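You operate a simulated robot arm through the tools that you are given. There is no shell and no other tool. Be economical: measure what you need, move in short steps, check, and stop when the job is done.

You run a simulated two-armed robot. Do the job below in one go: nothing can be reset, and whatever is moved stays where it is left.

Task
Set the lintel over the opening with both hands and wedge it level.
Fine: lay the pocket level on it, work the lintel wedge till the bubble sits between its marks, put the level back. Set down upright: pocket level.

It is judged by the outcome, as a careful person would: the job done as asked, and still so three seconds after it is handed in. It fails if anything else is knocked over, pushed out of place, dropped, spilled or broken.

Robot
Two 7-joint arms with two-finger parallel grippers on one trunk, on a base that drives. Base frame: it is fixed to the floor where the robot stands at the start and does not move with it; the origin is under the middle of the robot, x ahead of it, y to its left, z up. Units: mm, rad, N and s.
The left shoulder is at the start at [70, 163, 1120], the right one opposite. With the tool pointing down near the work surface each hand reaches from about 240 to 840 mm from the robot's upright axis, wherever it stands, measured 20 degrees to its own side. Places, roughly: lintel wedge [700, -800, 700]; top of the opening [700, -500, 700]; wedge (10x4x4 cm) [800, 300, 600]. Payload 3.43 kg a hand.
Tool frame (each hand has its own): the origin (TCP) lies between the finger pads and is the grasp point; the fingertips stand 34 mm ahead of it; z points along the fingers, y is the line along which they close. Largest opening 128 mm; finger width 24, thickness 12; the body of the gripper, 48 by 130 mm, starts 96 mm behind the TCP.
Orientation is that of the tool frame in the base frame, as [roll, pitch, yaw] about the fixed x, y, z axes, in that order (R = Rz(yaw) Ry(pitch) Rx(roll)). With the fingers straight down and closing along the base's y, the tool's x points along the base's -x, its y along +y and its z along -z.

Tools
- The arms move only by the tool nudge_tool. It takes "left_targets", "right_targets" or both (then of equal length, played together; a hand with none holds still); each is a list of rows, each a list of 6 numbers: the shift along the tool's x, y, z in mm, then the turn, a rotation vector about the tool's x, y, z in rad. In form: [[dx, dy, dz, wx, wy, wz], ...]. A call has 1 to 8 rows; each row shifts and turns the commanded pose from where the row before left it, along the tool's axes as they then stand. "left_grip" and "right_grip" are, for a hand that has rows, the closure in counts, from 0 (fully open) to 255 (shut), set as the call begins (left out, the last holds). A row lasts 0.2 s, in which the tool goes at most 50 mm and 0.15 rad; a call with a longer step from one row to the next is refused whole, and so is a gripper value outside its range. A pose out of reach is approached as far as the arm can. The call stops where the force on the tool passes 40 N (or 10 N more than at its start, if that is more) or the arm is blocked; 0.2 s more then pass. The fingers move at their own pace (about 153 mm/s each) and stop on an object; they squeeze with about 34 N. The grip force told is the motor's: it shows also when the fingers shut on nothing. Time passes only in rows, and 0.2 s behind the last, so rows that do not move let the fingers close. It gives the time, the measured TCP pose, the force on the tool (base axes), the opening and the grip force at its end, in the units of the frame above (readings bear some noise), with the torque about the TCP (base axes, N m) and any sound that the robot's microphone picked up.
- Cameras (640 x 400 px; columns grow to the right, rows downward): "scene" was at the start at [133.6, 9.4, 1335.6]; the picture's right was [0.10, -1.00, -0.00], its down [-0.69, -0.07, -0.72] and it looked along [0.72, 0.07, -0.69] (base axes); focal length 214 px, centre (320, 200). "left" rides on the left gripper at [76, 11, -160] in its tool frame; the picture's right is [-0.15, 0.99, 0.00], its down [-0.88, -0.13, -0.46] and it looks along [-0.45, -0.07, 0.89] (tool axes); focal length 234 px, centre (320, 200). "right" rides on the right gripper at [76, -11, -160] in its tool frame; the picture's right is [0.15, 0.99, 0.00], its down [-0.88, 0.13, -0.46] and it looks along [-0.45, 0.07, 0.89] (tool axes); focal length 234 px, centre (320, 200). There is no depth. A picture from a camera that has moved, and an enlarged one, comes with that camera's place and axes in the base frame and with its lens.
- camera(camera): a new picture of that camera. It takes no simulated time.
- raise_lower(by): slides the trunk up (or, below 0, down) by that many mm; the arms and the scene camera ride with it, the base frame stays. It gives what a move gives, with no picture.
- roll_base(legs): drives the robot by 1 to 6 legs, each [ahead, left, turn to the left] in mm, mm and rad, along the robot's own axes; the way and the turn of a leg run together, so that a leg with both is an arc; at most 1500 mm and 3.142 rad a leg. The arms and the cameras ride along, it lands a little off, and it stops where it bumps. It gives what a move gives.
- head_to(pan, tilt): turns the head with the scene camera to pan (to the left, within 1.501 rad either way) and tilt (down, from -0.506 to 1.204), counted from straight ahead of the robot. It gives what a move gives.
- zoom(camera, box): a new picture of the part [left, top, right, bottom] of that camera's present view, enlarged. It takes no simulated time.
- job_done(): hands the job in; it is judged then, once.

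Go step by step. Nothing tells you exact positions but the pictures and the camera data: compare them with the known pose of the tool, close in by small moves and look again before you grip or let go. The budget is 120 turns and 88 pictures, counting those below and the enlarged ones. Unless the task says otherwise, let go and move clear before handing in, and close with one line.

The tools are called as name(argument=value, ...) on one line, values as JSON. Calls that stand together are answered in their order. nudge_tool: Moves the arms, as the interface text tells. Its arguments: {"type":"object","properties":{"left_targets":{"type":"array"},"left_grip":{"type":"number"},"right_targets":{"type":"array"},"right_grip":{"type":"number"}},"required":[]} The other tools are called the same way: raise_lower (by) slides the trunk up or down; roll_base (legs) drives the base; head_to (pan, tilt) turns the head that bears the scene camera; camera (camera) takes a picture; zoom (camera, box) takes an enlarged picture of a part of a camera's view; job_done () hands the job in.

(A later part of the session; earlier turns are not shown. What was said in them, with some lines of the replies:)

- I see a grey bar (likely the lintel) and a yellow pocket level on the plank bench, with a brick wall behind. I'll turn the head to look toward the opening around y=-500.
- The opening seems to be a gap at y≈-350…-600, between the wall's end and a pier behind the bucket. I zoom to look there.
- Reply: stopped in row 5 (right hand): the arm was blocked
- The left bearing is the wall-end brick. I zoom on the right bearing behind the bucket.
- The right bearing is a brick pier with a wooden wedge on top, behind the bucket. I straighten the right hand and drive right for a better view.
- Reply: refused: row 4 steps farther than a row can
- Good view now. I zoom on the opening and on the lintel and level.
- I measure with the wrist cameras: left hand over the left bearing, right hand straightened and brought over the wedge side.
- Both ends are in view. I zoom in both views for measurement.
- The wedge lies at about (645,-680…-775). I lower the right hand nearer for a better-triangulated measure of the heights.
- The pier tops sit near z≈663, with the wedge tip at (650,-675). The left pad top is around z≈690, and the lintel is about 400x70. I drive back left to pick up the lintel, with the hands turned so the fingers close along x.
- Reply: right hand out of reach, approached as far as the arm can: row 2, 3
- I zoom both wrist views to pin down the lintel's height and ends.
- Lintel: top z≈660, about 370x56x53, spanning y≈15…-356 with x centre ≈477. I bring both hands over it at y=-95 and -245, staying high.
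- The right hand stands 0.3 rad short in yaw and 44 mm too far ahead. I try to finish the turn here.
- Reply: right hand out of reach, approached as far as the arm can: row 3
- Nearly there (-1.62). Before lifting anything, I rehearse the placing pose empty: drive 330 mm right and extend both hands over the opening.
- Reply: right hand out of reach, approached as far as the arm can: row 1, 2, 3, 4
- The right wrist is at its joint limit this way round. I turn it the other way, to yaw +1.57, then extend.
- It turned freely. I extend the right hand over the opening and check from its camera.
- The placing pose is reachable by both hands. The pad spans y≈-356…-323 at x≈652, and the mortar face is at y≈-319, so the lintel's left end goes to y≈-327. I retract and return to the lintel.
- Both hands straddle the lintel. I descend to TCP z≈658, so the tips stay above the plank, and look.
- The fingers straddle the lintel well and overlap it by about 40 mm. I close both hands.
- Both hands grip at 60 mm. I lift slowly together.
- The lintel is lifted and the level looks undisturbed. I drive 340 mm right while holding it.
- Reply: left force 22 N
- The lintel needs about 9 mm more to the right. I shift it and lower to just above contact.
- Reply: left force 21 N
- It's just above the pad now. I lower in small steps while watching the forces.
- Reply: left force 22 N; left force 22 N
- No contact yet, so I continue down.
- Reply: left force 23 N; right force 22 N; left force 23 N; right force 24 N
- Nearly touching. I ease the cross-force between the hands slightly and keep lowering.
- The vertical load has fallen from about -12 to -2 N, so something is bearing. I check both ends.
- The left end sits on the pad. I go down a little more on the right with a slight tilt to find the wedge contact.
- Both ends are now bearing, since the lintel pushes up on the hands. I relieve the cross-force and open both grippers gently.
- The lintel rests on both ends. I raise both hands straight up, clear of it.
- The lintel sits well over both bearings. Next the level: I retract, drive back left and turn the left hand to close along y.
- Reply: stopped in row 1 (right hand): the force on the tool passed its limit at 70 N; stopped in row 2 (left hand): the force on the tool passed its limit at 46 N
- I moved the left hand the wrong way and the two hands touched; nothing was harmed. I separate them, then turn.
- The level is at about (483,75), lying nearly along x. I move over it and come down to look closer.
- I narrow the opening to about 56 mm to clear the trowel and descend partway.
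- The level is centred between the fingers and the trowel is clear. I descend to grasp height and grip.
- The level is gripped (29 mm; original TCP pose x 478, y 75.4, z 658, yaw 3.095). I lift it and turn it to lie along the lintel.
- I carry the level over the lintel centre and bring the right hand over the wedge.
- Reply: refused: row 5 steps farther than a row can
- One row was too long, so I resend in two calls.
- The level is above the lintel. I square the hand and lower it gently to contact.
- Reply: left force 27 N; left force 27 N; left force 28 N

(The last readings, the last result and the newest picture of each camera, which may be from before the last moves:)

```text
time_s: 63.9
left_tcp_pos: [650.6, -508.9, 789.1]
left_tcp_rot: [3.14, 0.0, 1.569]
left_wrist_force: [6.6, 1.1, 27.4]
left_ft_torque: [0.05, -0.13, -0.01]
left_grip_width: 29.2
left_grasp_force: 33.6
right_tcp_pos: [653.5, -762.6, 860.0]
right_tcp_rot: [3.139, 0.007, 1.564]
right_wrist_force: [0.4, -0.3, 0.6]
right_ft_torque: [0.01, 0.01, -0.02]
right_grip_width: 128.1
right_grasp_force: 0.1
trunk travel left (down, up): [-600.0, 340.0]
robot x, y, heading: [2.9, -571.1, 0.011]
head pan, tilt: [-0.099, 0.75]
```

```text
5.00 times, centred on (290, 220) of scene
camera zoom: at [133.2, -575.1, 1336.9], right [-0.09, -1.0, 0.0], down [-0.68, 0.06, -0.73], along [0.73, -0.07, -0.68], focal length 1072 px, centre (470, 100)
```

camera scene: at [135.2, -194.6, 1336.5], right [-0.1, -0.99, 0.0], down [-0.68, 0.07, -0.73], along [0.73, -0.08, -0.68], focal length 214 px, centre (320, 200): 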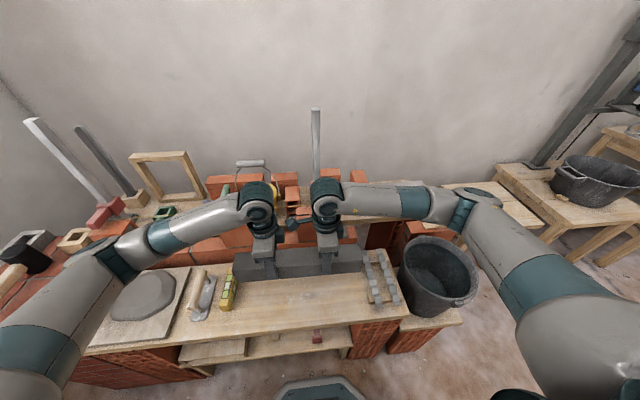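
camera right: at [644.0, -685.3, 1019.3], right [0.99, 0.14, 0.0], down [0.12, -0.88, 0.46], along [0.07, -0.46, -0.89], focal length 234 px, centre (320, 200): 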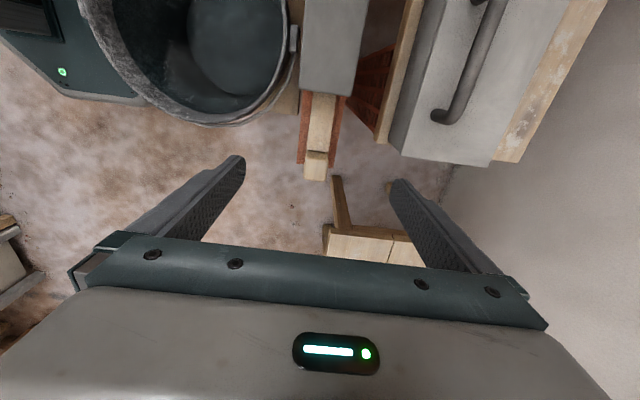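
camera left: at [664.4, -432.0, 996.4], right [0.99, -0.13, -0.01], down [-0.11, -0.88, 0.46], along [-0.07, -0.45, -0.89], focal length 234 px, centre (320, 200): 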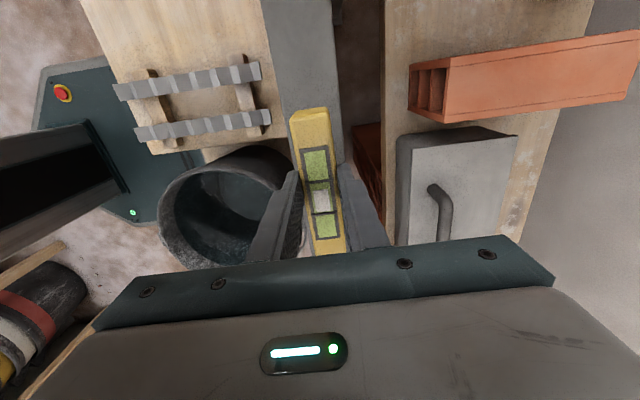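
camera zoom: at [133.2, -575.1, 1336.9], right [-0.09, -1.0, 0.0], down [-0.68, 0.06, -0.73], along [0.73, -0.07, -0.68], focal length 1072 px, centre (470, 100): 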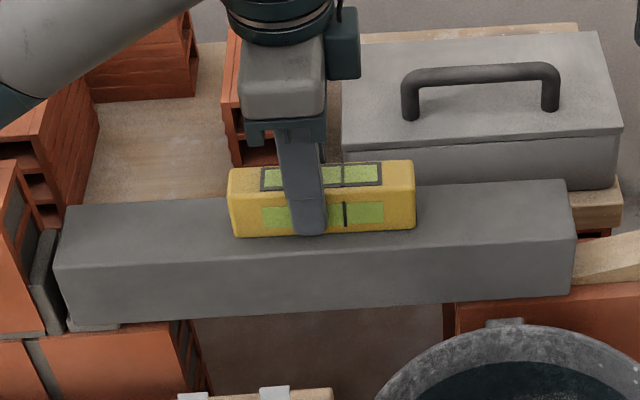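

The level is seated; it touched a bit earlier than reckoned and slid slightly in the grip. I ease up, open, and rise clear.

nudge_tool(left_targets=[[0, 0, -2, 0, 0, 0], [0, 0, 0, 0, 0, 0], [0, 0, 0, 0, 0, 0]])

nudge_tool(left_targets=[[0, 0, 0, 0, 0, 0], [0, 0, 0, 0, 0, 0], [0, 0, 0, 0, 0, 0], [0, 0, -30, 0, 0, 0], [0, 0, -30, 0, 0, 0]], left_grip=143)

zoom(camera="left", box=[260, 90, 380, 260])

```text
time_s: 64.7
left_tcp_pos: [650.2, -509.5, 789.3]
left_tcp_rot: [-3.139, 0.0, 1.569]
left_wrist_force: [3.6, -0.1, 10.9]
left_ft_torque: [-0.24, -0.17, 0.06]
left_grip_width: 29.0
left_grasp_force: 34.0
right_tcp_pos: [655.0, -763.5, 860.0]
right_tcp_rot: [3.139, 0.007, 1.564]
right_wrist_force: [0.3, -0.5, 0.2]
right_ft_torque: [0.0, -0.01, -0.03]
right_grip_width: 127.7
right_grasp_force: 0.1
trunk travel left (down, up): [-600.0, 340.0]
robot x, y, heading: [3.3, -570.4, 0.009]
head pan, tilt: [-0.099, 0.75]
```

```text
time_s: 65.9
left_tcp_pos: [651.8, -511.5, 850.5]
left_tcp_rot: [-3.14, -0.002, 1.567]
left_wrist_force: [1.1, -0.5, 0.8]
left_ft_torque: [-0.03, 0.04, -0.02]
left_grip_width: 56.1
left_grasp_force: 0.2
right_tcp_pos: [653.4, -762.9, 859.4]
right_tcp_rot: [3.141, 0.007, 1.564]
right_wrist_force: [-0.3, 0.0, -1.0]
right_ft_torque: [-0.01, -0.01, 0.01]
right_grip_width: 128.1
right_grasp_force: 0.0
trunk travel left (down, up): [-600.0, 340.0]
robot x, y, heading: [1.6, -573.0, 0.007]
head pan, tilt: [-0.099, 0.75]
```

```text
2.35 times, centred on (320, 175) of left
camera zoom: at [661.7, -434.4, 1010.2], right [0.99, -0.15, 0.0], down [-0.13, -0.88, 0.46], along [-0.07, -0.45, -0.89], focal length 551 px, centre (320, 259)
```

zoom: 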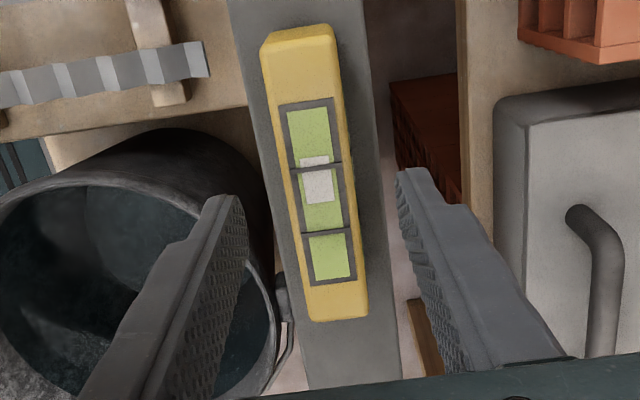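

The bubble sits toward the left (+y), so the right end is low and the wedge must go further in. I bring the right hand down around the wedge's exposed thick part.

nudge_tool(right_targets=[[18, 1, 0, 0, 0, 0], [0, 0, 45, 0, 0, 0], [0, 0, 45, 0, 0, 0], [0, 0, 30, 0, 0, 0]], right_grip=96)

camera(camera="right")

zoom(camera="scene", box=[290, 180, 410, 260])

```text
time_s: 66.9
left_tcp_pos: [651.5, -511.0, 849.5]
left_tcp_rot: [-3.141, -0.001, 1.57]
left_wrist_force: [0.1, -0.5, 0.0]
left_ft_torque: [0.01, 0.05, -0.03]
left_grip_width: 56.1
left_grasp_force: 0.0
right_tcp_pos: [658.6, -742.6, 738.2]
right_tcp_rot: [3.14, 0.007, 1.561]
right_wrist_force: [-0.4, 0.1, 0.3]
right_ft_torque: [0.01, 0.03, 0.0]
right_grip_width: 79.7
right_grasp_force: 0.0
trunk travel left (down, up): [-600.0, 340.0]
robot x, y, heading: [-0.5, -573.6, 0.01]
head pan, tilt: [-0.099, 0.75]
```

```text
31 pictures are left
camera right: at [648.1, -666.5, 898.1], right [0.99, 0.14, 0.0], down [0.12, -0.88, 0.46], along [0.06, -0.46, -0.89], focal length 234 px, centre (320, 200)
```

right: 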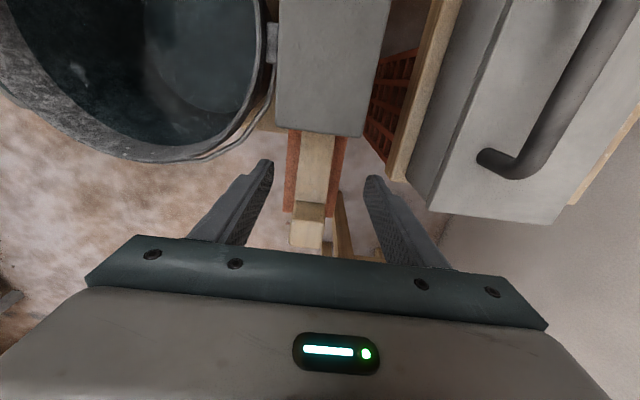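

```text
5.00 times, centred on (350, 220) of scene
camera zoom: at [136.0, -575.3, 1336.6], right [-0.09, -1.0, 0.0], down [-0.68, 0.06, -0.73], along [0.73, -0.07, -0.68], focal length 1072 px, centre (170, 100)
```

zoom: 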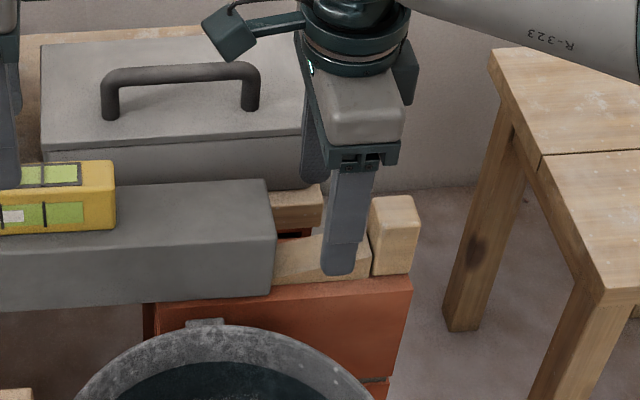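

The wedge lies well between the fingers. I descend and grip it.

nudge_tool(right_targets=[[0, -2, 16, 0, 0, 0], [0, 0, 16, 0, 0, 0]])

nudge_tool(right_targets=[[0, 0, 0, 0, 0, 0], [0, 0, 0, 0, 0, 0], [0, 0, 0, 0, 0, 0]], right_grip=255)

zoom(camera="scene", box=[290, 180, 410, 260])

```text
time_s: 67.5
left_tcp_pos: [652.4, -511.3, 848.7]
left_tcp_rot: [3.142, 0.0, 1.568]
left_wrist_force: [-0.1, 0.0, 0.7]
left_ft_torque: [0.02, 0.03, 0.02]
left_grip_width: 56.3
left_grasp_force: 0.1
right_tcp_pos: [655.0, -743.8, 707.7]
right_tcp_rot: [3.14, 0.006, 1.563]
right_wrist_force: [0.9, -0.7, 0.1]
right_ft_torque: [-0.03, 0.01, 0.05]
right_grip_width: 80.0
right_grasp_force: 0.1
trunk travel left (down, up): [-600.0, 340.0]
robot x, y, heading: [-0.7, -570.4, 0.013]
head pan, tilt: [-0.099, 0.75]
```

```text
time_s: 68.3
left_tcp_pos: [649.6, -511.0, 850.7]
left_tcp_rot: [3.14, -0.001, 1.569]
left_wrist_force: [0.1, 0.2, -0.4]
left_ft_torque: [-0.01, -0.01, -0.01]
left_grip_width: 56.1
left_grasp_force: 0.1
right_tcp_pos: [653.0, -742.6, 707.8]
right_tcp_rot: [3.141, 0.009, 1.565]
right_wrist_force: [-17.7, -0.9, -2.3]
right_ft_torque: [-0.12, 0.75, 1.21]
right_grip_width: 31.8
right_grasp_force: 44.3
trunk travel left (down, up): [-600.0, 340.0]
robot x, y, heading: [3.1, -571.7, 0.01]
head pan, tilt: [-0.099, 0.75]
```

```text
5.00 times, centred on (350, 220) of scene
camera zoom: at [133.8, -575.1, 1336.7], right [-0.09, -1.0, 0.0], down [-0.68, 0.06, -0.73], along [0.73, -0.07, -0.68], focal length 1072 px, centre (170, 100)
```

zoom: 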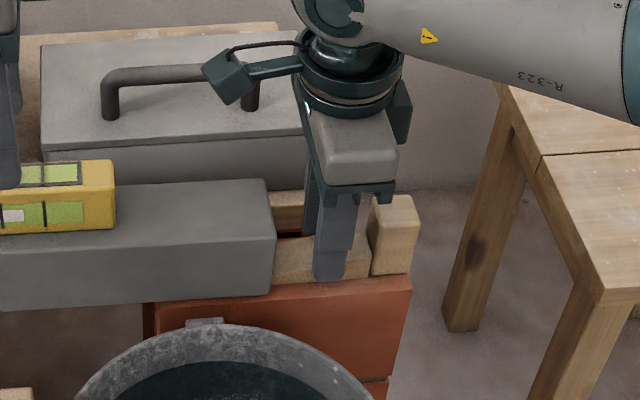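

The wedge is gripped at 32 mm. I relax the side force and work it inward 4 mm, then read the bubble.

nudge_tool(right_targets=[[0, -1.5, 0, 0, 0, 0], [2, 0, 0, 0, 0, 0], [2, 0, 0, 0, 0, 0], [0, 0, 0, 0, 0, 0]])

zoom(camera="left", box=[260, 90, 380, 260])

```text
time_s: 69.3
left_tcp_pos: [651.9, -512.3, 850.5]
left_tcp_rot: [-3.141, 0.0, 1.568]
left_wrist_force: [-0.4, -0.7, 0.3]
left_ft_torque: [-0.01, 0.0, -0.01]
left_grip_width: 56.3
left_grasp_force: 0.0
right_tcp_pos: [653.5, -741.8, 706.5]
right_tcp_rot: [3.138, 0.008, 1.561]
right_wrist_force: [-9.9, -5.4, -7.6]
right_ft_torque: [-0.43, 0.29, 0.92]
right_grip_width: 31.5
right_grasp_force: 45.0
trunk travel left (down, up): [-600.0, 340.0]
robot x, y, heading: [2.8, -566.6, 0.011]
head pan, tilt: [-0.099, 0.75]
```

```text
2.35 times, centred on (320, 175) of left
camera zoom: at [661.9, -435.2, 1009.9], right [0.99, -0.15, 0.0], down [-0.13, -0.88, 0.46], along [-0.07, -0.45, -0.89], focal length 551 px, centre (320, 259)
```

zoom: 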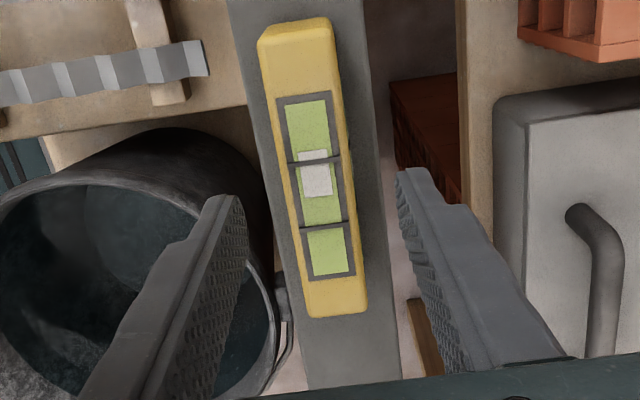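

The lintel slid along with the wedge by 2–3 mm, so it needs holding. I bring the left hand to grip the lintel at y≈-420, clear of the level, and will read the bubble with the scene camera.

nudge_tool(left_targets=[[31, 0, 0, 0, 0, 0], [31, 0, 0, 0, 0, 0], [30, 0, 0, 0, 0, 0], [0, 0, 40, 0, 0, 0], [0, 0, 40, 0, 0, 0], [0, 0, 35, 0, 0, 0]], left_grip=75)

zoom(camera="scene", box=[230, 180, 390, 270])

```text
time_s: 70.7
left_tcp_pos: [651.2, -417.4, 734.4]
left_tcp_rot: [3.141, -0.001, 1.568]
left_wrist_force: [-0.4, 1.0, 1.0]
left_ft_torque: [0.01, -0.04, 0.04]
left_grip_width: 90.2
left_grasp_force: 0.1
right_tcp_pos: [652.8, -739.7, 706.9]
right_tcp_rot: [3.14, 0.008, 1.564]
right_wrist_force: [-6.3, -1.0, -9.2]
right_ft_torque: [-0.48, 0.4, 1.0]
right_grip_width: 32.0
right_grasp_force: 44.9
trunk travel left (down, up): [-600.0, 340.0]
robot x, y, heading: [2.3, -566.1, 0.002]
head pan, tilt: [-0.099, 0.75]
```

```text
4.00 times, centred on (310, 225) of scene
camera zoom: at [136.1, -575.2, 1336.6], right [-0.09, -1.0, 0.0], down [-0.68, 0.06, -0.73], along [0.73, -0.07, -0.68], focal length 858 px, centre (360, 100)
```

zoom: 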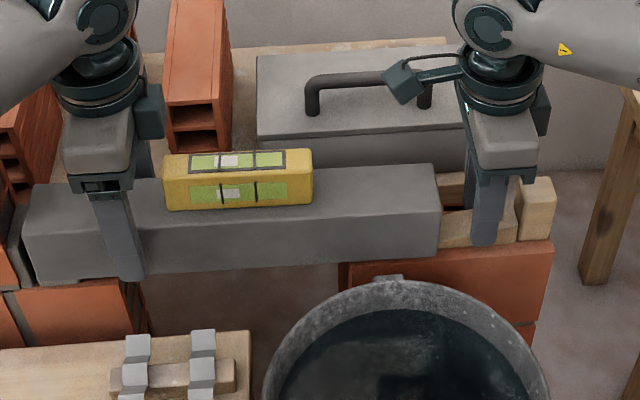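

The bubble is readable from the scene camera, lying against the left mark. I grip the lintel with the left hand and work the wedge in.

nudge_tool(left_targets=[[0, 0, 0, 0, 0, 0], [0, 0, 0, 0, 0, 0], [0, 0, 0, 0, 0, 0]], left_grip=255)

nudge_tool(right_targets=[[2, 0, 0, 0, 0, 0], [2, 0, 0, 0, 0, 0], [2, 0, 0, 0, 0, 0], [0, 0, 0, 0, 0, 0]])

zoom(camera="scene", box=[230, 180, 390, 270])

```text
time_s: 71.5
left_tcp_pos: [650.5, -418.0, 734.5]
left_tcp_rot: [-3.141, 0.0, 1.569]
left_wrist_force: [-2.8, 0.7, -0.2]
left_ft_torque: [-0.39, -0.1, -0.05]
left_grip_width: 59.8
left_grasp_force: 33.6
right_tcp_pos: [654.0, -739.3, 706.2]
right_tcp_rot: [3.139, 0.007, 1.564]
right_wrist_force: [-6.0, -0.4, -9.9]
right_ft_torque: [0.27, 0.27, 1.05]
right_grip_width: 31.9
right_grasp_force: 44.8
trunk travel left (down, up): [-600.0, 340.0]
robot x, y, heading: [2.0, -575.1, 0.009]
head pan, tilt: [-0.099, 0.75]
```

```text
time_s: 72.5
left_tcp_pos: [649.3, -416.8, 735.7]
left_tcp_rot: [3.141, 0.002, 1.571]
left_wrist_force: [1.5, 6.3, -0.6]
left_ft_torque: [0.0, -0.11, 0.22]
left_grip_width: 60.0
left_grasp_force: 33.7
right_tcp_pos: [653.4, -734.2, 706.9]
right_tcp_rot: [-3.141, 0.007, 1.564]
right_wrist_force: [-10.7, -6.5, -4.5]
right_ft_torque: [-1.09, 0.41, 0.8]
right_grip_width: 31.9
right_grasp_force: 45.1
trunk travel left (down, up): [-600.0, 340.0]
robot x, y, heading: [1.9, -568.2, 0.009]
head pan, tilt: [-0.099, 0.75]
```

```text
4.00 times, centred on (310, 225) of scene
camera zoom: at [135.8, -574.8, 1336.6], right [-0.09, -1.0, 0.0], down [-0.68, 0.06, -0.73], along [0.73, -0.07, -0.68], focal length 858 px, centre (360, 100)
```

zoom: 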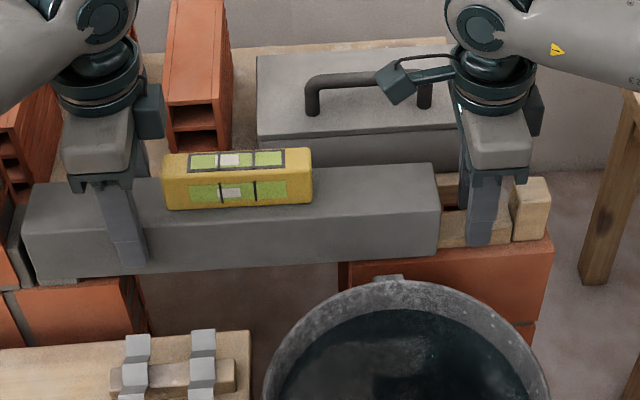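

The lintel held and the wedge (its end block moving with it) advanced 5 mm, moving the bubble a little. I push another 8 mm and zoom closer.

nudge_tool(right_targets=[[2, 0, 0, 0, 0, 0], [2, 0, 0, 0, 0, 0], [2, 0, 0, 0, 0, 0], [2, 0, 0, 0, 0, 0], [0, 0, 0, 0, 0, 0]])

zoom(camera="scene", box=[260, 205, 320, 245])

```text
time_s: 73.7
left_tcp_pos: [650.9, -419.4, 736.5]
left_tcp_rot: [3.141, 0.001, 1.569]
left_wrist_force: [-1.2, 7.2, 0.3]
left_ft_torque: [-0.64, -0.01, 0.0]
left_grip_width: 60.1
left_grasp_force: 33.8
right_tcp_pos: [653.8, -725.6, 707.1]
right_tcp_rot: [3.141, 0.009, 1.564]
right_wrist_force: [-9.9, -8.9, -6.3]
right_ft_torque: [-0.04, 0.45, 1.12]
right_grip_width: 31.6
right_grasp_force: 45.4
trunk travel left (down, up): [-600.0, 340.0]
robot x, y, heading: [-0.3, -572.8, 0.006]
head pan, tilt: [-0.099, 0.75]
```

```text
10.00 times, centred on (290, 225) of scene
camera zoom: at [135.3, -575.0, 1336.6], right [-0.09, -1.0, 0.0], down [-0.68, 0.06, -0.73], along [0.73, -0.07, -0.68], focal length 2145 px, centre (620, -50)
```

zoom: 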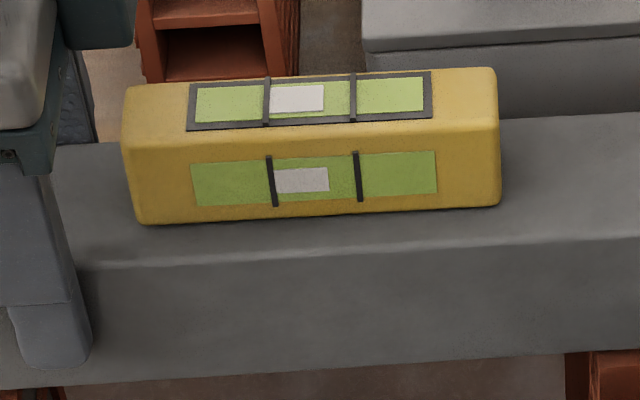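

The bubble is just inside the left mark. I continue 10 mm more to centre it.

nudge_tool(right_targets=[[2, 0, 0, 0, 0, 0], [2, 0, 0, 0, 0, 0], [2, 0, 0, 0, 0, 0], [2, 0, 0, 0, 0, 0], [2, 0, 0, 0, 0, 0], [0, 0, 0, 0, 0, 0]])

zoom(camera="scene", box=[260, 205, 320, 245])

```text
time_s: 75.1
left_tcp_pos: [651.2, -418.0, 735.8]
left_tcp_rot: [3.142, -0.001, 1.57]
left_wrist_force: [-0.1, 9.5, 4.4]
left_ft_torque: [-0.44, 0.39, -0.1]
left_grip_width: 60.2
left_grasp_force: 33.9
right_tcp_pos: [652.4, -716.9, 706.7]
right_tcp_rot: [3.141, 0.007, 1.563]
right_wrist_force: [-9.1, -9.5, -7.2]
right_ft_torque: [-0.29, 0.41, 1.07]
right_grip_width: 31.9
right_grasp_force: 45.0
trunk travel left (down, up): [-600.0, 340.0]
robot x, y, heading: [-0.6, -573.3, 0.011]
head pan, tilt: [-0.099, 0.75]
```

```text
10.00 times, centred on (290, 225) of scene
camera zoom: at [135.1, -575.0, 1336.7], right [-0.09, -1.0, 0.0], down [-0.68, 0.06, -0.73], along [0.73, -0.07, -0.68], focal length 2145 px, centre (620, -50)
```

zoom: 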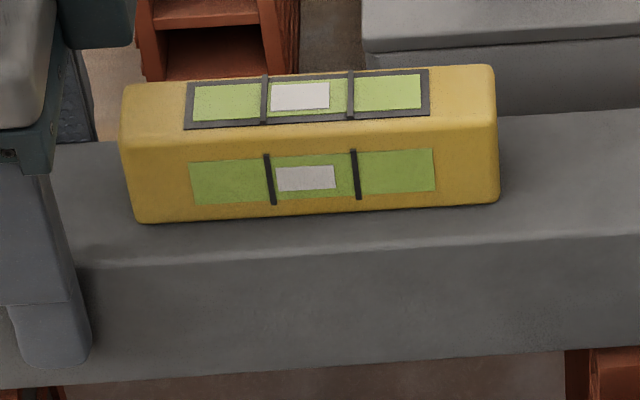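

The bubble is inside the marks, slightly left of centre. I push 7 mm more.

nudge_tool(right_targets=[[2, 0, 0, 0, 0, 0], [2, 0, 0, 0, 0, 0], [2, 0, 0, 0, 0, 0], [1, 0, 0, 0, 0, 0], [0, 0, 0, 0, 0, 0]])

zoom(camera="scene", box=[230, 190, 380, 275])

```text
time_s: 76.3
left_tcp_pos: [650.3, -418.3, 735.5]
left_tcp_rot: [3.14, 0.0, 1.57]
left_wrist_force: [0.7, 12.2, 10.9]
left_ft_torque: [-0.74, 0.45, -0.08]
left_grip_width: 59.9
left_grasp_force: 33.7
right_tcp_pos: [653.4, -709.0, 706.8]
right_tcp_rot: [3.137, 0.008, 1.562]
right_wrist_force: [-8.0, -12.1, -11.1]
right_ft_torque: [0.31, 0.43, 1.06]
right_grip_width: 31.8
right_grasp_force: 44.8
trunk travel left (down, up): [-600.0, 340.0]
robot x, y, heading: [4.8, -569.9, 0.006]
head pan, tilt: [-0.099, 0.75]
```

```text
4.27 times, centred on (305, 232) of scene
camera zoom: at [135.0, -575.2, 1336.7], right [-0.09, -1.0, 0.0], down [-0.68, 0.06, -0.73], along [0.73, -0.07, -0.68], focal length 915 px, centre (384, 61)
```

zoom: 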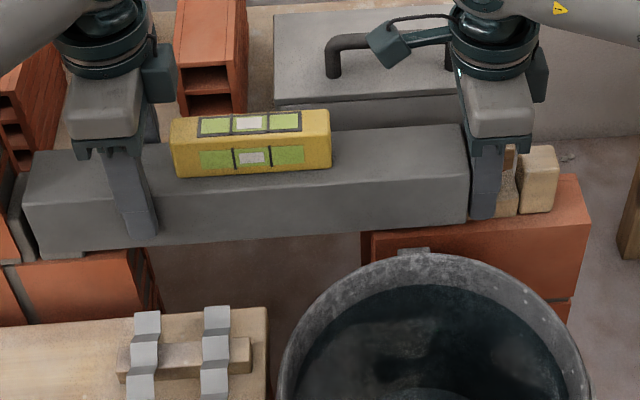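

The bubble is centred. I release the left hand, then the right, and recheck with everything free.

nudge_tool(left_targets=[[0, 0, 0, 0, 0, 0], [0, 0, 0, 0, 0, 0], [0, 0, 0, 0, 0, 0]], left_grip=85)

nudge_tool(right_targets=[[0, 0, 0, 0, 0, 0], [0, 0, 0, 0, 0, 0], [0, 0, 0, 0, 0, 0]], right_grip=130)

zoom(camera="scene", box=[260, 205, 320, 245])

```text
time_s: 77.1
left_tcp_pos: [649.1, -419.1, 736.1]
left_tcp_rot: [-3.14, -0.001, 1.569]
left_wrist_force: [-0.1, -0.3, 0.4]
left_ft_torque: [-0.01, -0.01, -0.02]
left_grip_width: 85.4
left_grasp_force: 0.0
right_tcp_pos: [653.5, -709.0, 706.9]
right_tcp_rot: [3.14, 0.005, 1.565]
right_wrist_force: [-11.8, -1.1, -9.6]
right_ft_torque: [0.03, 0.46, 1.01]
right_grip_width: 32.0
right_grasp_force: 44.7
trunk travel left (down, up): [-600.0, 340.0]
robot x, y, heading: [3.9, -569.5, 0.01]
head pan, tilt: [-0.099, 0.75]
```

```text
time_s: 77.9
left_tcp_pos: [649.7, -418.4, 735.1]
left_tcp_rot: [-3.142, 0.0, 1.57]
left_wrist_force: [0.2, -0.7, 0.9]
left_ft_torque: [-0.01, 0.01, -0.01]
left_grip_width: 85.2
left_grasp_force: 0.1
right_tcp_pos: [654.7, -709.1, 707.4]
right_tcp_rot: [3.14, 0.006, 1.563]
right_wrist_force: [-0.1, 0.8, 0.1]
right_ft_torque: [0.02, -0.02, 0.01]
right_grip_width: 62.4
right_grasp_force: 0.1
trunk travel left (down, up): [-600.0, 340.0]
robot x, y, heading: [0.9, -571.2, 0.005]
head pan, tilt: [-0.099, 0.75]
```

```text
10.00 times, centred on (290, 225) of scene
camera zoom: at [135.7, -574.9, 1336.6], right [-0.09, -1.0, 0.0], down [-0.68, 0.06, -0.73], along [0.73, -0.07, -0.68], focal length 2145 px, centre (620, -50)
```

zoom: 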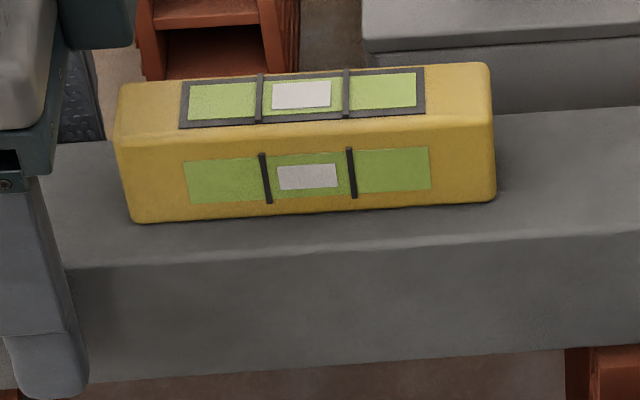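

The bubble sits dead centre with both hands free. I raise both hands and move the left back over the level.

nudge_tool(left_targets=[[0, 0, -40, 0, 0, 0], [0, 0, -40, 0, 0, 0], [0, 0, -35, 0, 0, 0], [-30, 0, 0, 0, 0, 0], [-30, 0, 0, 0, 0, 0], [-28, 0, 0, 0, 0, 0]], right_targets=[[0, 0, -40, 0, 0, 0], [0, 0, -40, 0, 0, 0], [0, 0, -40, 0, 0, 0], [-30, 0, -30, 0, 0, 0], [-30, 0, 0, 0, 0, 0], [0, 0, 0, 0, 0, 0]])

nudge_tool(left_targets=[[0, 0, 0, 0, 0, 0], [0, 0, 0, 0, 0, 0]], left_grip=143)

camera(camera="left")

```text
time_s: 79.3
left_tcp_pos: [650.4, -505.9, 847.2]
left_tcp_rot: [-3.141, -0.001, 1.569]
left_wrist_force: [0.5, 0.5, -0.2]
left_ft_torque: [0.0, -0.01, 0.01]
left_grip_width: 85.3
left_grasp_force: 0.1
right_tcp_pos: [651.8, -766.9, 858.6]
right_tcp_rot: [3.14, 0.008, 1.563]
right_wrist_force: [0.3, -0.1, 0.0]
right_ft_torque: [0.03, -0.02, 0.04]
right_grip_width: 62.8
right_grasp_force: 0.0
trunk travel left (down, up): [-600.0, 340.0]
robot x, y, heading: [2.7, -572.2, 0.01]
head pan, tilt: [-0.099, 0.75]
```

```text
time_s: 79.9
left_tcp_pos: [651.0, -505.1, 848.3]
left_tcp_rot: [-3.141, 0.001, 1.568]
left_wrist_force: [0.3, -1.4, 0.0]
left_ft_torque: [0.0, 0.02, -0.02]
left_grip_width: 55.9
left_grasp_force: 0.1
right_tcp_pos: [654.2, -767.4, 857.6]
right_tcp_rot: [3.14, 0.008, 1.565]
right_wrist_force: [0.6, -0.6, 0.2]
right_ft_torque: [0.02, 0.02, -0.02]
right_grip_width: 62.8
right_grasp_force: 0.1
trunk travel left (down, up): [-600.0, 340.0]
robot x, y, heading: [0.3, -569.8, 0.006]
head pan, tilt: [-0.099, 0.75]
```

```text
21 pictures are left
camera left: at [660.9, -428.4, 1007.9], right [0.99, -0.15, 0.0], down [-0.13, -0.88, 0.46], along [-0.07, -0.45, -0.89], focal length 234 px, centre (320, 200)
```

left: 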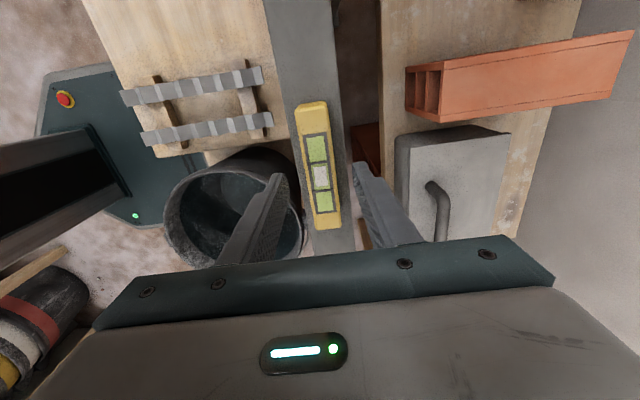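

The level is centred between the fingers. I descend and grip it, then lift straight off.

nudge_tool(left_targets=[[0, 0, 20, 0, 0, 0], [0, 0, 20, 0, 0, 0], [0, 0, 15, 0, 0, 0]])

nudge_tool(left_targets=[[0, 0, 0, 0, 0, 0], [0, 0, 0, 0, 0, 0], [0, 0, 0, 0, 0, 0]], left_grip=255)

nudge_tool(left_targets=[[0, 0, -5, 0, 0, 0], [0, 0, -15, 0, 0, 0], [0, 0, -25, 0, 0, 0], [0, 0, 0, 0, 0, 0]])

zoom(camera="scene", box=[220, 170, 400, 280])

```text
time_s: 80.7
left_tcp_pos: [650.9, -505.7, 794.9]
left_tcp_rot: [3.14, 0.0, 1.571]
left_wrist_force: [0.5, -0.4, 0.0]
left_ft_torque: [0.01, 0.02, 0.02]
left_grip_width: 56.1
left_grasp_force: 0.0
right_tcp_pos: [653.9, -768.0, 858.0]
right_tcp_rot: [3.141, 0.009, 1.562]
right_wrist_force: [-0.3, -0.4, 0.1]
right_ft_torque: [-0.02, -0.01, 0.02]
right_grip_width: 63.0
right_grasp_force: 0.2
trunk travel left (down, up): [-600.0, 340.0]
robot x, y, heading: [1.9, -567.0, 0.011]
head pan, tilt: [-0.099, 0.75]
```

```text
time_s: 81.5
left_tcp_pos: [650.0, -505.2, 795.4]
left_tcp_rot: [-3.142, 0.001, 1.569]
left_wrist_force: [0.3, 0.6, 0.3]
left_ft_torque: [0.05, -0.01, -0.03]
left_grip_width: 29.1
left_grasp_force: 33.9
right_tcp_pos: [653.2, -768.6, 858.2]
right_tcp_rot: [3.14, 0.007, 1.564]
right_wrist_force: [-0.4, -1.0, -0.9]
right_ft_torque: [-0.02, 0.01, 0.0]
right_grip_width: 62.7
right_grasp_force: 0.0
trunk travel left (down, up): [-600.0, 340.0]
robot x, y, heading: [3.7, -569.4, 0.01]
head pan, tilt: [-0.099, 0.75]
```

```text
time_s: 82.5
left_tcp_pos: [652.9, -506.2, 840.6]
left_tcp_rot: [-3.141, 0.0, 1.569]
left_wrist_force: [0.1, -0.5, -0.6]
left_ft_torque: [0.02, -0.02, 0.04]
left_grip_width: 29.3
left_grasp_force: 34.6
right_tcp_pos: [653.3, -767.9, 857.9]
right_tcp_rot: [3.141, 0.007, 1.563]
right_wrist_force: [0.0, 0.0, 0.1]
right_ft_torque: [-0.03, 0.01, -0.02]
right_grip_width: 62.8
right_grasp_force: 0.0
trunk travel left (down, up): [-600.0, 340.0]
robot x, y, heading: [-0.2, -569.0, 0.009]
head pan, tilt: [-0.099, 0.75]
```

```text
3.56 times, centred on (310, 225) of scene
camera zoom: at [136.0, -574.8, 1336.6], right [-0.09, -1.0, 0.0], down [-0.68, 0.06, -0.73], along [0.73, -0.07, -0.68], focal length 763 px, centre (356, 111)
```

zoom: 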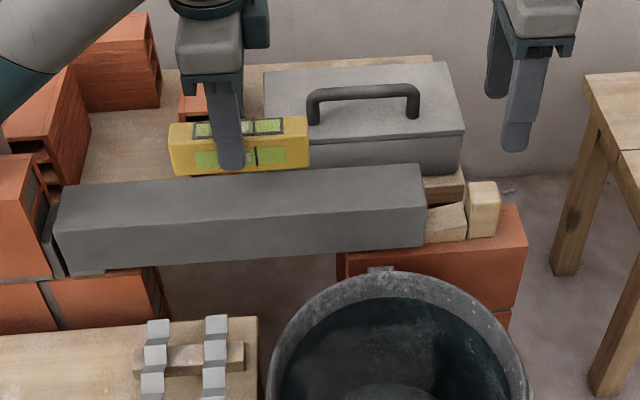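

The lintel and wedge look settled. I retract with the level and drive back to its place.

nudge_tool(left_targets=[[0, -43, 0, 0, 0, 0], [0, -43, 0, 0, 0, 0], [0, -43, 0, 0, 0, 0], [0, -45, 0, 0, 0, 0], [43, 0, 0, 0, 0, 0], [43, 0, 0, 0, 0, 0], [43, 0, 0, 0, 0, 0], [43, 0, 0, 0, 0, 0]], right_targets=[[0, -43, 0, 0, 0, 0], [0, -43, 0, 0, 0, 0], [0, -43, 0, 0, 0, 0], [0, -43, 0, 0, 0, 0], [0, 0, 0, 0, 0, 0], [0, 0, 0, 0, 0, 0], [0, 0, 0, 0, 0, 0], [0, 0, 0, 0, 0, 0]])

roll_base(legs=[[0, 372, 0]])

nudge_tool(left_targets=[[35, 0, 0, 0, 0, -0.14], [0, 0, 0, 0, 0, -0.14], [0, 0, 0, 0, 0, -0.14], [0, 0, 0, 0, 0, -0.14], [0, 0, 0, 0, 0, -0.14], [0, 0, 0, 0, 0, -0.14], [0, 0, 0, 0, 0, -0.14], [0, 0, 0, 0, 0, -0.14]])

nudge_tool(left_targets=[[0, 0, 0, 0, 0, -0.14], [0, 0, 0, 0, 0, -0.14], [0, 0, 0, 0, 0, -0.126]])

camera(camera="left")

```text
time_s: 84.3
left_tcp_pos: [478.6, -330.5, 840.9]
left_tcp_rot: [-3.141, 0.003, 1.57]
left_wrist_force: [0.7, -0.2, -0.8]
left_ft_torque: [-0.03, -0.02, 0.0]
left_grip_width: 29.1
left_grasp_force: 34.3
right_tcp_pos: [478.9, -764.2, 857.0]
right_tcp_rot: [3.138, 0.009, 1.563]
right_wrist_force: [-1.5, 0.6, 0.6]
right_ft_torque: [-0.03, 0.01, -0.02]
right_grip_width: 62.7
right_grasp_force: 0.0
trunk travel left (down, up): [-600.0, 340.0]
robot x, y, heading: [2.0, -568.9, 0.007]
head pan, tilt: [-0.099, 0.75]
```

```text
time_s: 86.6
left_tcp_pos: [471.9, 45.1, 840.4]
left_tcp_rot: [-3.141, 0.003, 1.582]
left_wrist_force: [-0.1, -0.1, -2.5]
left_ft_torque: [0.0, 0.0, 0.03]
left_grip_width: 29.2
left_grasp_force: 33.8
right_tcp_pos: [476.1, -386.4, 856.3]
right_tcp_rot: [3.138, 0.009, 1.576]
right_wrist_force: [-0.3, -0.2, 0.3]
right_ft_torque: [-0.01, 0.01, 0.0]
right_grip_width: 62.5
right_grasp_force: 0.0
trunk travel left (down, up): [-600.0, 340.0]
robot x, y, heading: [-3.2, -196.9, 0.018]
head pan, tilt: [-0.099, 0.75]
```

```text
time_s: 88.4
left_tcp_pos: [471.2, 80.0, 840.8]
left_tcp_rot: [-3.141, 0.0, 2.703]
left_wrist_force: [0.7, 0.0, -1.7]
left_ft_torque: [-0.02, 0.04, -0.01]
left_grip_width: 29.3
left_grasp_force: 33.8
right_tcp_pos: [476.5, -386.8, 856.1]
right_tcp_rot: [3.14, 0.008, 1.575]
right_wrist_force: [-0.2, 0.6, 1.0]
right_ft_torque: [0.01, 0.02, 0.03]
right_grip_width: 62.6
right_grasp_force: 0.0
trunk travel left (down, up): [-600.0, 340.0]
robot x, y, heading: [-7.3, -196.6, 0.026]
head pan, tilt: [-0.099, 0.75]
```

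```text
time_s: 89.2
left_tcp_pos: [471.6, 80.5, 841.7]
left_tcp_rot: [3.141, 0.001, 3.11]
left_wrist_force: [0.0, -0.1, -1.6]
left_ft_torque: [0.0, 0.05, -0.01]
left_grip_width: 29.1
left_grasp_force: 34.1
right_tcp_pos: [475.8, -386.9, 856.3]
right_tcp_rot: [3.14, 0.006, 1.576]
right_wrist_force: [-0.9, -0.3, -0.2]
right_ft_torque: [-0.02, 0.02, 0.03]
right_grip_width: 62.6
right_grasp_force: 0.1
trunk travel left (down, up): [-600.0, 340.0]
robot x, y, heading: [-4.3, -197.2, 0.025]
head pan, tilt: [-0.099, 0.75]
```

```text
19 pictures are left
camera left: at [394.5, 95.3, 1001.2], right [0.18, 0.98, 0.0], down [0.88, -0.16, 0.46], along [0.45, -0.08, -0.89], focal length 234 px, centre (320, 200)
```

left: 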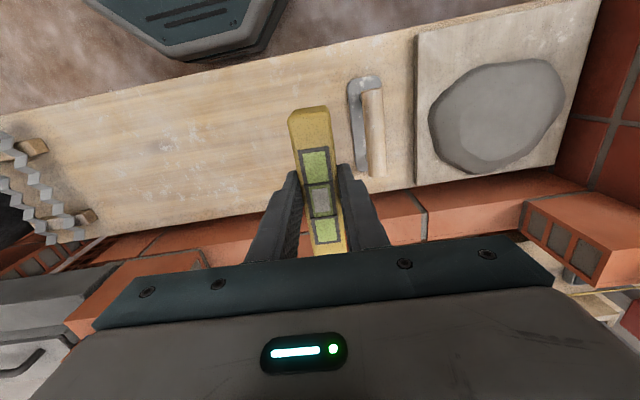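

I align to the original pose and descend, slowing near the plank.

nudge_tool(left_targets=[[-6.5, -5, 0, 0, 0, 0.015], [0, 0, 40, 0, 0, 0], [0, 0, 40, 0, 0, 0], [0, 0, 40, 0, 0, 0], [0, 0, 30, 0, 0, 0], [0, 0, 18, 0, 0, 0]])

camera(camera="left")

```text
time_s: 90.6
left_tcp_pos: [476.3, 75.5, 672.7]
left_tcp_rot: [-3.14, 0.0, 3.092]
left_wrist_force: [-0.7, -0.2, -0.9]
left_ft_torque: [0.0, 0.0, 0.03]
left_grip_width: 29.3
left_grasp_force: 34.0
right_tcp_pos: [475.6, -386.6, 857.2]
right_tcp_rot: [3.14, 0.007, 1.576]
right_wrist_force: [0.2, 0.1, -0.4]
right_ft_torque: [0.01, 0.04, -0.01]
right_grip_width: 62.8
right_grasp_force: 0.0
trunk travel left (down, up): [-600.0, 340.0]
robot x, y, heading: [-3.4, -197.9, 0.017]
head pan, tilt: [-0.099, 0.75]
```

```text
18 pictures are left
camera left: at [399.7, 91.4, 832.3], right [0.19, 0.98, 0.0], down [0.87, -0.17, 0.46], along [0.45, -0.09, -0.89], focal length 234 px, centre (320, 200)
```

left: 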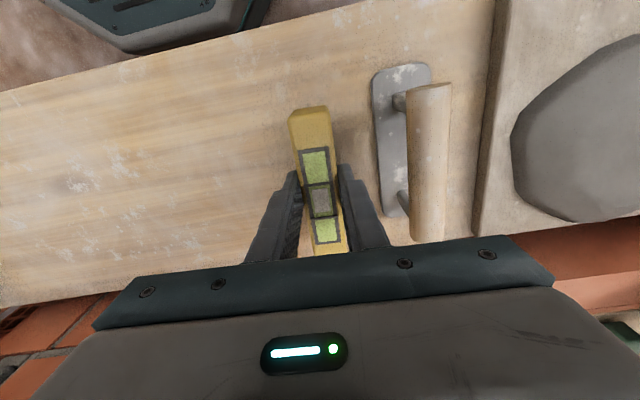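

Over its old place with the trowel clear, I lower in fine steps until contact.

nudge_tool(left_targets=[[0, 0, 3, 0, 0, 0], [0, 0, 3, 0, 0, 0], [0, 0, 3, 0, 0, 0], [0, 0, 0, 0, 0, 0]])

nudge_tool(left_targets=[[0, 0, 2, 0, 0, 0], [0, 0, 2, 0, 0, 0], [0, 0, 0, 0, 0, 0]])

```text
time_s: 91.6
left_tcp_pos: [476.4, 75.1, 664.3]
left_tcp_rot: [3.141, 0.0, 3.091]
left_wrist_force: [-0.8, -0.1, -1.3]
left_ft_torque: [0.0, 0.03, -0.01]
left_grip_width: 29.0
left_grasp_force: 33.7
right_tcp_pos: [474.7, -387.5, 857.2]
right_tcp_rot: [3.14, 0.007, 1.576]
right_wrist_force: [-0.1, -0.4, 0.3]
right_ft_torque: [0.03, -0.01, 0.0]
right_grip_width: 62.5
right_grasp_force: 0.0
trunk travel left (down, up): [-600.0, 340.0]
robot x, y, heading: [-2.2, -198.8, 0.021]
head pan, tilt: [-0.099, 0.75]
```

```text
time_s: 92.4
left_tcp_pos: [476.0, 75.4, 660.8]
left_tcp_rot: [3.141, 0.0, 3.093]
left_wrist_force: [0.1, 0.7, -1.0]
left_ft_torque: [0.03, -0.01, 0.0]
left_grip_width: 29.3
left_grasp_force: 34.0
right_tcp_pos: [476.0, -386.6, 856.5]
right_tcp_rot: [3.139, 0.009, 1.576]
right_wrist_force: [0.3, -0.9, -0.1]
right_ft_torque: [0.05, -0.04, 0.0]
right_grip_width: 62.5
right_grasp_force: 0.1
trunk travel left (down, up): [-600.0, 340.0]
robot x, y, heading: [-5.4, -195.3, 0.022]
head pan, tilt: [-0.099, 0.75]
```

No contact yet, so I continue.

nudge_tool(left_targets=[[0, 0, 2, 0, 0, 0], [0, 0, 2, 0, 0, 0], [0, 0, 0, 0, 0, 0]])

nudge_tool(left_targets=[[0, 0, 1.5, 0, 0, 0], [0, 0, 0, 0, 0, 0]])

nudge_tool(left_targets=[[0, 0, 1.5, 0, 0, 0], [0, 0, 0, 0, 0, 0]])

```text
time_s: 93.2
left_tcp_pos: [477.7, 74.2, 657.0]
left_tcp_rot: [-3.141, 0.002, 3.092]
left_wrist_force: [-0.2, -0.4, -1.6]
left_ft_torque: [-0.01, 0.0, 0.01]
left_grip_width: 29.1
left_grasp_force: 34.5
right_tcp_pos: [476.1, -387.4, 856.8]
right_tcp_rot: [3.14, 0.007, 1.576]
right_wrist_force: [-0.4, 0.3, 0.6]
right_ft_torque: [0.01, 0.01, 0.0]
right_grip_width: 62.7
right_grasp_force: 0.0
trunk travel left (down, up): [-600.0, 340.0]
robot x, y, heading: [-8.4, -196.6, 0.019]
head pan, tilt: [-0.099, 0.75]
```

```text
time_s: 93.8
left_tcp_pos: [475.5, 74.4, 653.7]
left_tcp_rot: [3.141, 0.002, 3.092]
left_wrist_force: [-0.1, -0.3, -1.3]
left_ft_torque: [-0.03, 0.04, 0.0]
left_grip_width: 29.1
left_grasp_force: 34.4
right_tcp_pos: [476.5, -386.9, 857.7]
right_tcp_rot: [3.14, 0.007, 1.575]
right_wrist_force: [-0.4, 0.0, 0.1]
right_ft_torque: [0.03, -0.01, 0.0]
right_grip_width: 62.6
right_grasp_force: 0.2
trunk travel left (down, up): [-600.0, 340.0]
robot x, y, heading: [-5.4, -197.7, 0.022]
head pan, tilt: [-0.099, 0.75]
```

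```text
time_s: 94.4
left_tcp_pos: [475.5, 74.7, 653.1]
left_tcp_rot: [-3.141, 0.0, 3.093]
left_wrist_force: [-0.4, 0.8, -1.5]
left_ft_torque: [0.01, -0.01, -0.01]
left_grip_width: 29.0
left_grasp_force: 34.3
right_tcp_pos: [476.6, -387.2, 855.4]
right_tcp_rot: [3.139, 0.008, 1.575]
right_wrist_force: [-0.5, 0.5, -0.6]
right_ft_torque: [-0.01, -0.02, -0.04]
right_grip_width: 62.6
right_grasp_force: 0.0
trunk travel left (down, up): [-600.0, 340.0]
robot x, y, heading: [-7.4, -195.9, 0.02]
head pan, tilt: [-0.099, 0.75]
```

nudge_tool(left_targets=[[0, 0, 1.5, 0, 0, 0], [0, 0, 0, 0, 0, 0]])

nudge_tool(left_targets=[[0, 0, 1.5, 0, 0, 0], [0, 0, 0, 0, 0, 0]])

zoom(camera="scene", box=[170, 240, 290, 330])

```text
time_s: 95.0
left_tcp_pos: [476.5, 75.6, 652.0]
left_tcp_rot: [-3.141, 0.001, 3.093]
left_wrist_force: [0.2, 0.9, -1.4]
left_ft_torque: [-0.02, 0.03, 0.0]
left_grip_width: 29.0
left_grasp_force: 34.4
right_tcp_pos: [475.6, -387.4, 856.0]
right_tcp_rot: [3.14, 0.006, 1.577]
right_wrist_force: [0.4, -0.4, 0.3]
right_ft_torque: [-0.02, 0.01, 0.01]
right_grip_width: 62.7
right_grasp_force: 0.0
trunk travel left (down, up): [-600.0, 340.0]
robot x, y, heading: [-3.0, -201.2, 0.019]
head pan, tilt: [-0.099, 0.75]
```

```text
time_s: 95.6
left_tcp_pos: [475.0, 74.9, 651.5]
left_tcp_rot: [3.141, 0.0, 3.093]
left_wrist_force: [0.0, -0.4, -0.6]
left_ft_torque: [-0.02, 0.04, 0.01]
left_grip_width: 29.1
left_grasp_force: 33.7
right_tcp_pos: [476.3, -387.1, 857.2]
right_tcp_rot: [3.14, 0.006, 1.577]
right_wrist_force: [0.3, -0.1, -0.6]
right_ft_torque: [-0.03, 0.02, 0.03]
right_grip_width: 63.1
right_grasp_force: 0.1
trunk travel left (down, up): [-600.0, 340.0]
robot x, y, heading: [-3.4, -198.0, 0.02]
head pan, tilt: [-0.099, 0.75]
```

```text
4.44 times, centred on (230, 285) of scene
camera zoom: at [130.0, -201.3, 1336.6], right [-0.08, -1.0, 0.0], down [-0.68, 0.05, -0.73], along [0.73, -0.06, -0.68], focal length 953 px, centre (720, -178)
```

zoom: 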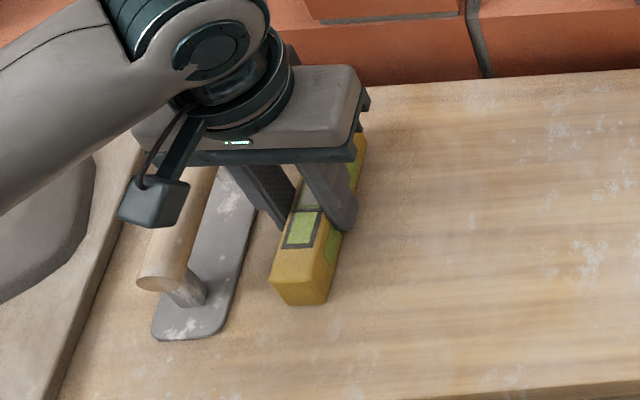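

It looks almost down. I take a few more fine steps.

nudge_tool(left_targets=[[0, 0, 1.5, 0, 0, 0], [0, 0, 0, 0, 0, 0]])

nudge_tool(left_targets=[[0, 0, 1.5, 0, 0, 0], [0, 0, 0, 0, 0, 0]])

```text
time_s: 96.2
left_tcp_pos: [476.5, 74.6, 649.2]
left_tcp_rot: [3.141, 0.003, 3.093]
left_wrist_force: [0.3, 0.8, 10.4]
left_ft_torque: [0.04, 0.25, -0.01]
left_grip_width: 29.3
left_grasp_force: 33.9
right_tcp_pos: [475.8, -386.3, 857.6]
right_tcp_rot: [3.138, 0.009, 1.577]
right_wrist_force: [-0.4, 0.2, 0.6]
right_ft_torque: [-0.01, 0.01, 0.0]
right_grip_width: 62.6
right_grasp_force: 0.0
trunk travel left (down, up): [-600.0, 340.0]
robot x, y, heading: [-2.4, -196.5, 0.025]
head pan, tilt: [-0.099, 0.75]
```

```text
time_s: 96.8
left_tcp_pos: [478.0, 74.5, 649.8]
left_tcp_rot: [3.141, 0.006, 3.092]
left_wrist_force: [1.2, 1.5, 24.7]
left_ft_torque: [0.03, 0.38, 0.0]
left_grip_width: 29.3
left_grasp_force: 34.3
right_tcp_pos: [475.6, -387.9, 857.9]
right_tcp_rot: [3.137, 0.006, 1.577]
right_wrist_force: [-0.1, 0.3, -0.7]
right_ft_torque: [-0.05, -0.04, 0.01]
right_grip_width: 62.8
right_grasp_force: 0.1
trunk travel left (down, up): [-600.0, 340.0]
robot x, y, heading: [-1.7, -201.6, 0.02]
head pan, tilt: [-0.099, 0.75]
```

The level has contacted the plank. I ease up, release to 56 mm only (because of the trowel), and rise clear.

nudge_tool(left_targets=[[0, 0, -1.5, 0, 0, 0], [0, 0, 0, 0, 0, 0]])

nudge_tool(left_targets=[[0, 0, 0, 0, 0, 0], [0, 0, 0, 0, 0, 0], [0, 0, 0, 0, 0, 0], [0, 0, -30, 0, 0, 0], [0, 0, -40, 0, 0, 0], [0, 0, -40, 0, 0, 0], [0, 0, -40, 0, 0, 0]], left_grip=143)

camera(camera="left")

zoom(camera="scene", box=[160, 180, 480, 340])

```text
time_s: 97.4
left_tcp_pos: [478.0, 75.0, 648.5]
left_tcp_rot: [3.141, 0.002, 3.093]
left_wrist_force: [2.4, -0.5, 15.4]
left_ft_torque: [-0.05, -0.93, 0.02]
left_grip_width: 29.2
left_grasp_force: 34.0
right_tcp_pos: [475.5, -388.0, 857.2]
right_tcp_rot: [3.138, 0.007, 1.576]
right_wrist_force: [0.0, 0.2, 0.5]
right_ft_torque: [-0.01, -0.02, 0.01]
right_grip_width: 62.8
right_grasp_force: 0.1
trunk travel left (down, up): [-600.0, 340.0]
robot x, y, heading: [-4.4, -198.5, 0.019]
head pan, tilt: [-0.099, 0.75]
```

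```text
time_s: 99.0
left_tcp_pos: [476.7, 74.4, 798.1]
left_tcp_rot: [3.141, 0.0, 3.093]
left_wrist_force: [-0.1, 0.0, 0.2]
left_ft_torque: [-0.02, -0.03, 0.0]
left_grip_width: 56.4
left_grasp_force: 0.0
right_tcp_pos: [476.9, -388.2, 856.3]
right_tcp_rot: [3.14, 0.006, 1.576]
right_wrist_force: [0.2, 0.4, -0.2]
right_ft_torque: [0.01, 0.0, 0.02]
right_grip_width: 62.7
right_grasp_force: 0.1
trunk travel left (down, up): [-600.0, 340.0]
robot x, y, heading: [-8.1, -195.6, 0.021]
head pan, tilt: [-0.099, 0.75]
```

```text
16 pictures are left
camera left: at [400.5, 90.4, 958.6], right [0.2, 0.98, 0.0], down [0.87, -0.17, 0.46], along [0.45, -0.09, -0.89], focal length 234 px, centre (320, 200)
```

left: 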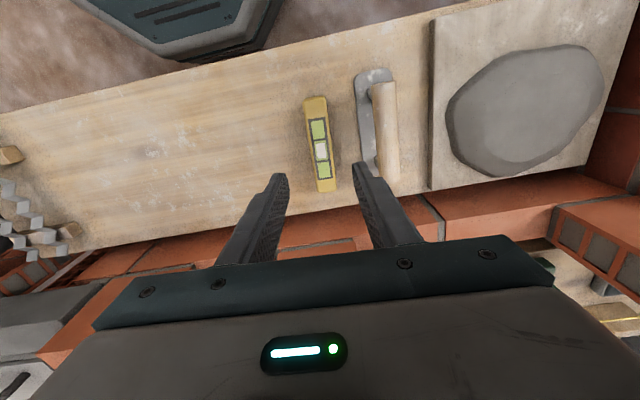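

```text
2.00 times, centred on (320, 260) of scene
camera zoom: at [129.8, -201.8, 1336.6], right [-0.08, -1.0, 0.0], down [-0.68, 0.05, -0.73], along [0.73, -0.06, -0.68], focal length 429 px, centre (320, 80)
```

zoom: 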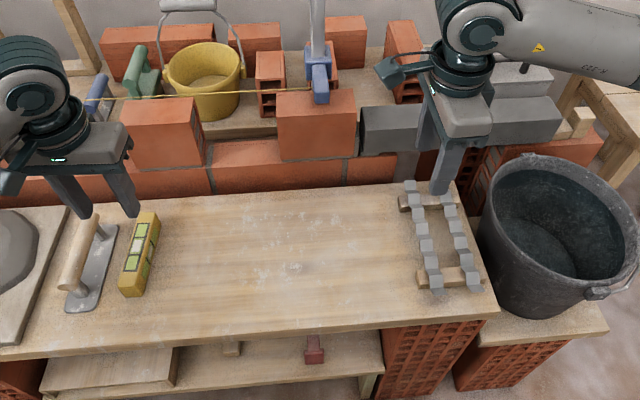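

The level stands upright in its original spot, and the lintel rests over the opening on its pad and wedge, where the bubble read centred. Both hands are clear, so I hand in.

job_done()

```text
The job is handed in.
```

The lintel is set over the opening and wedged level: the bubble read centred between its marks with both hands off. The pocket level is back upright in its place.
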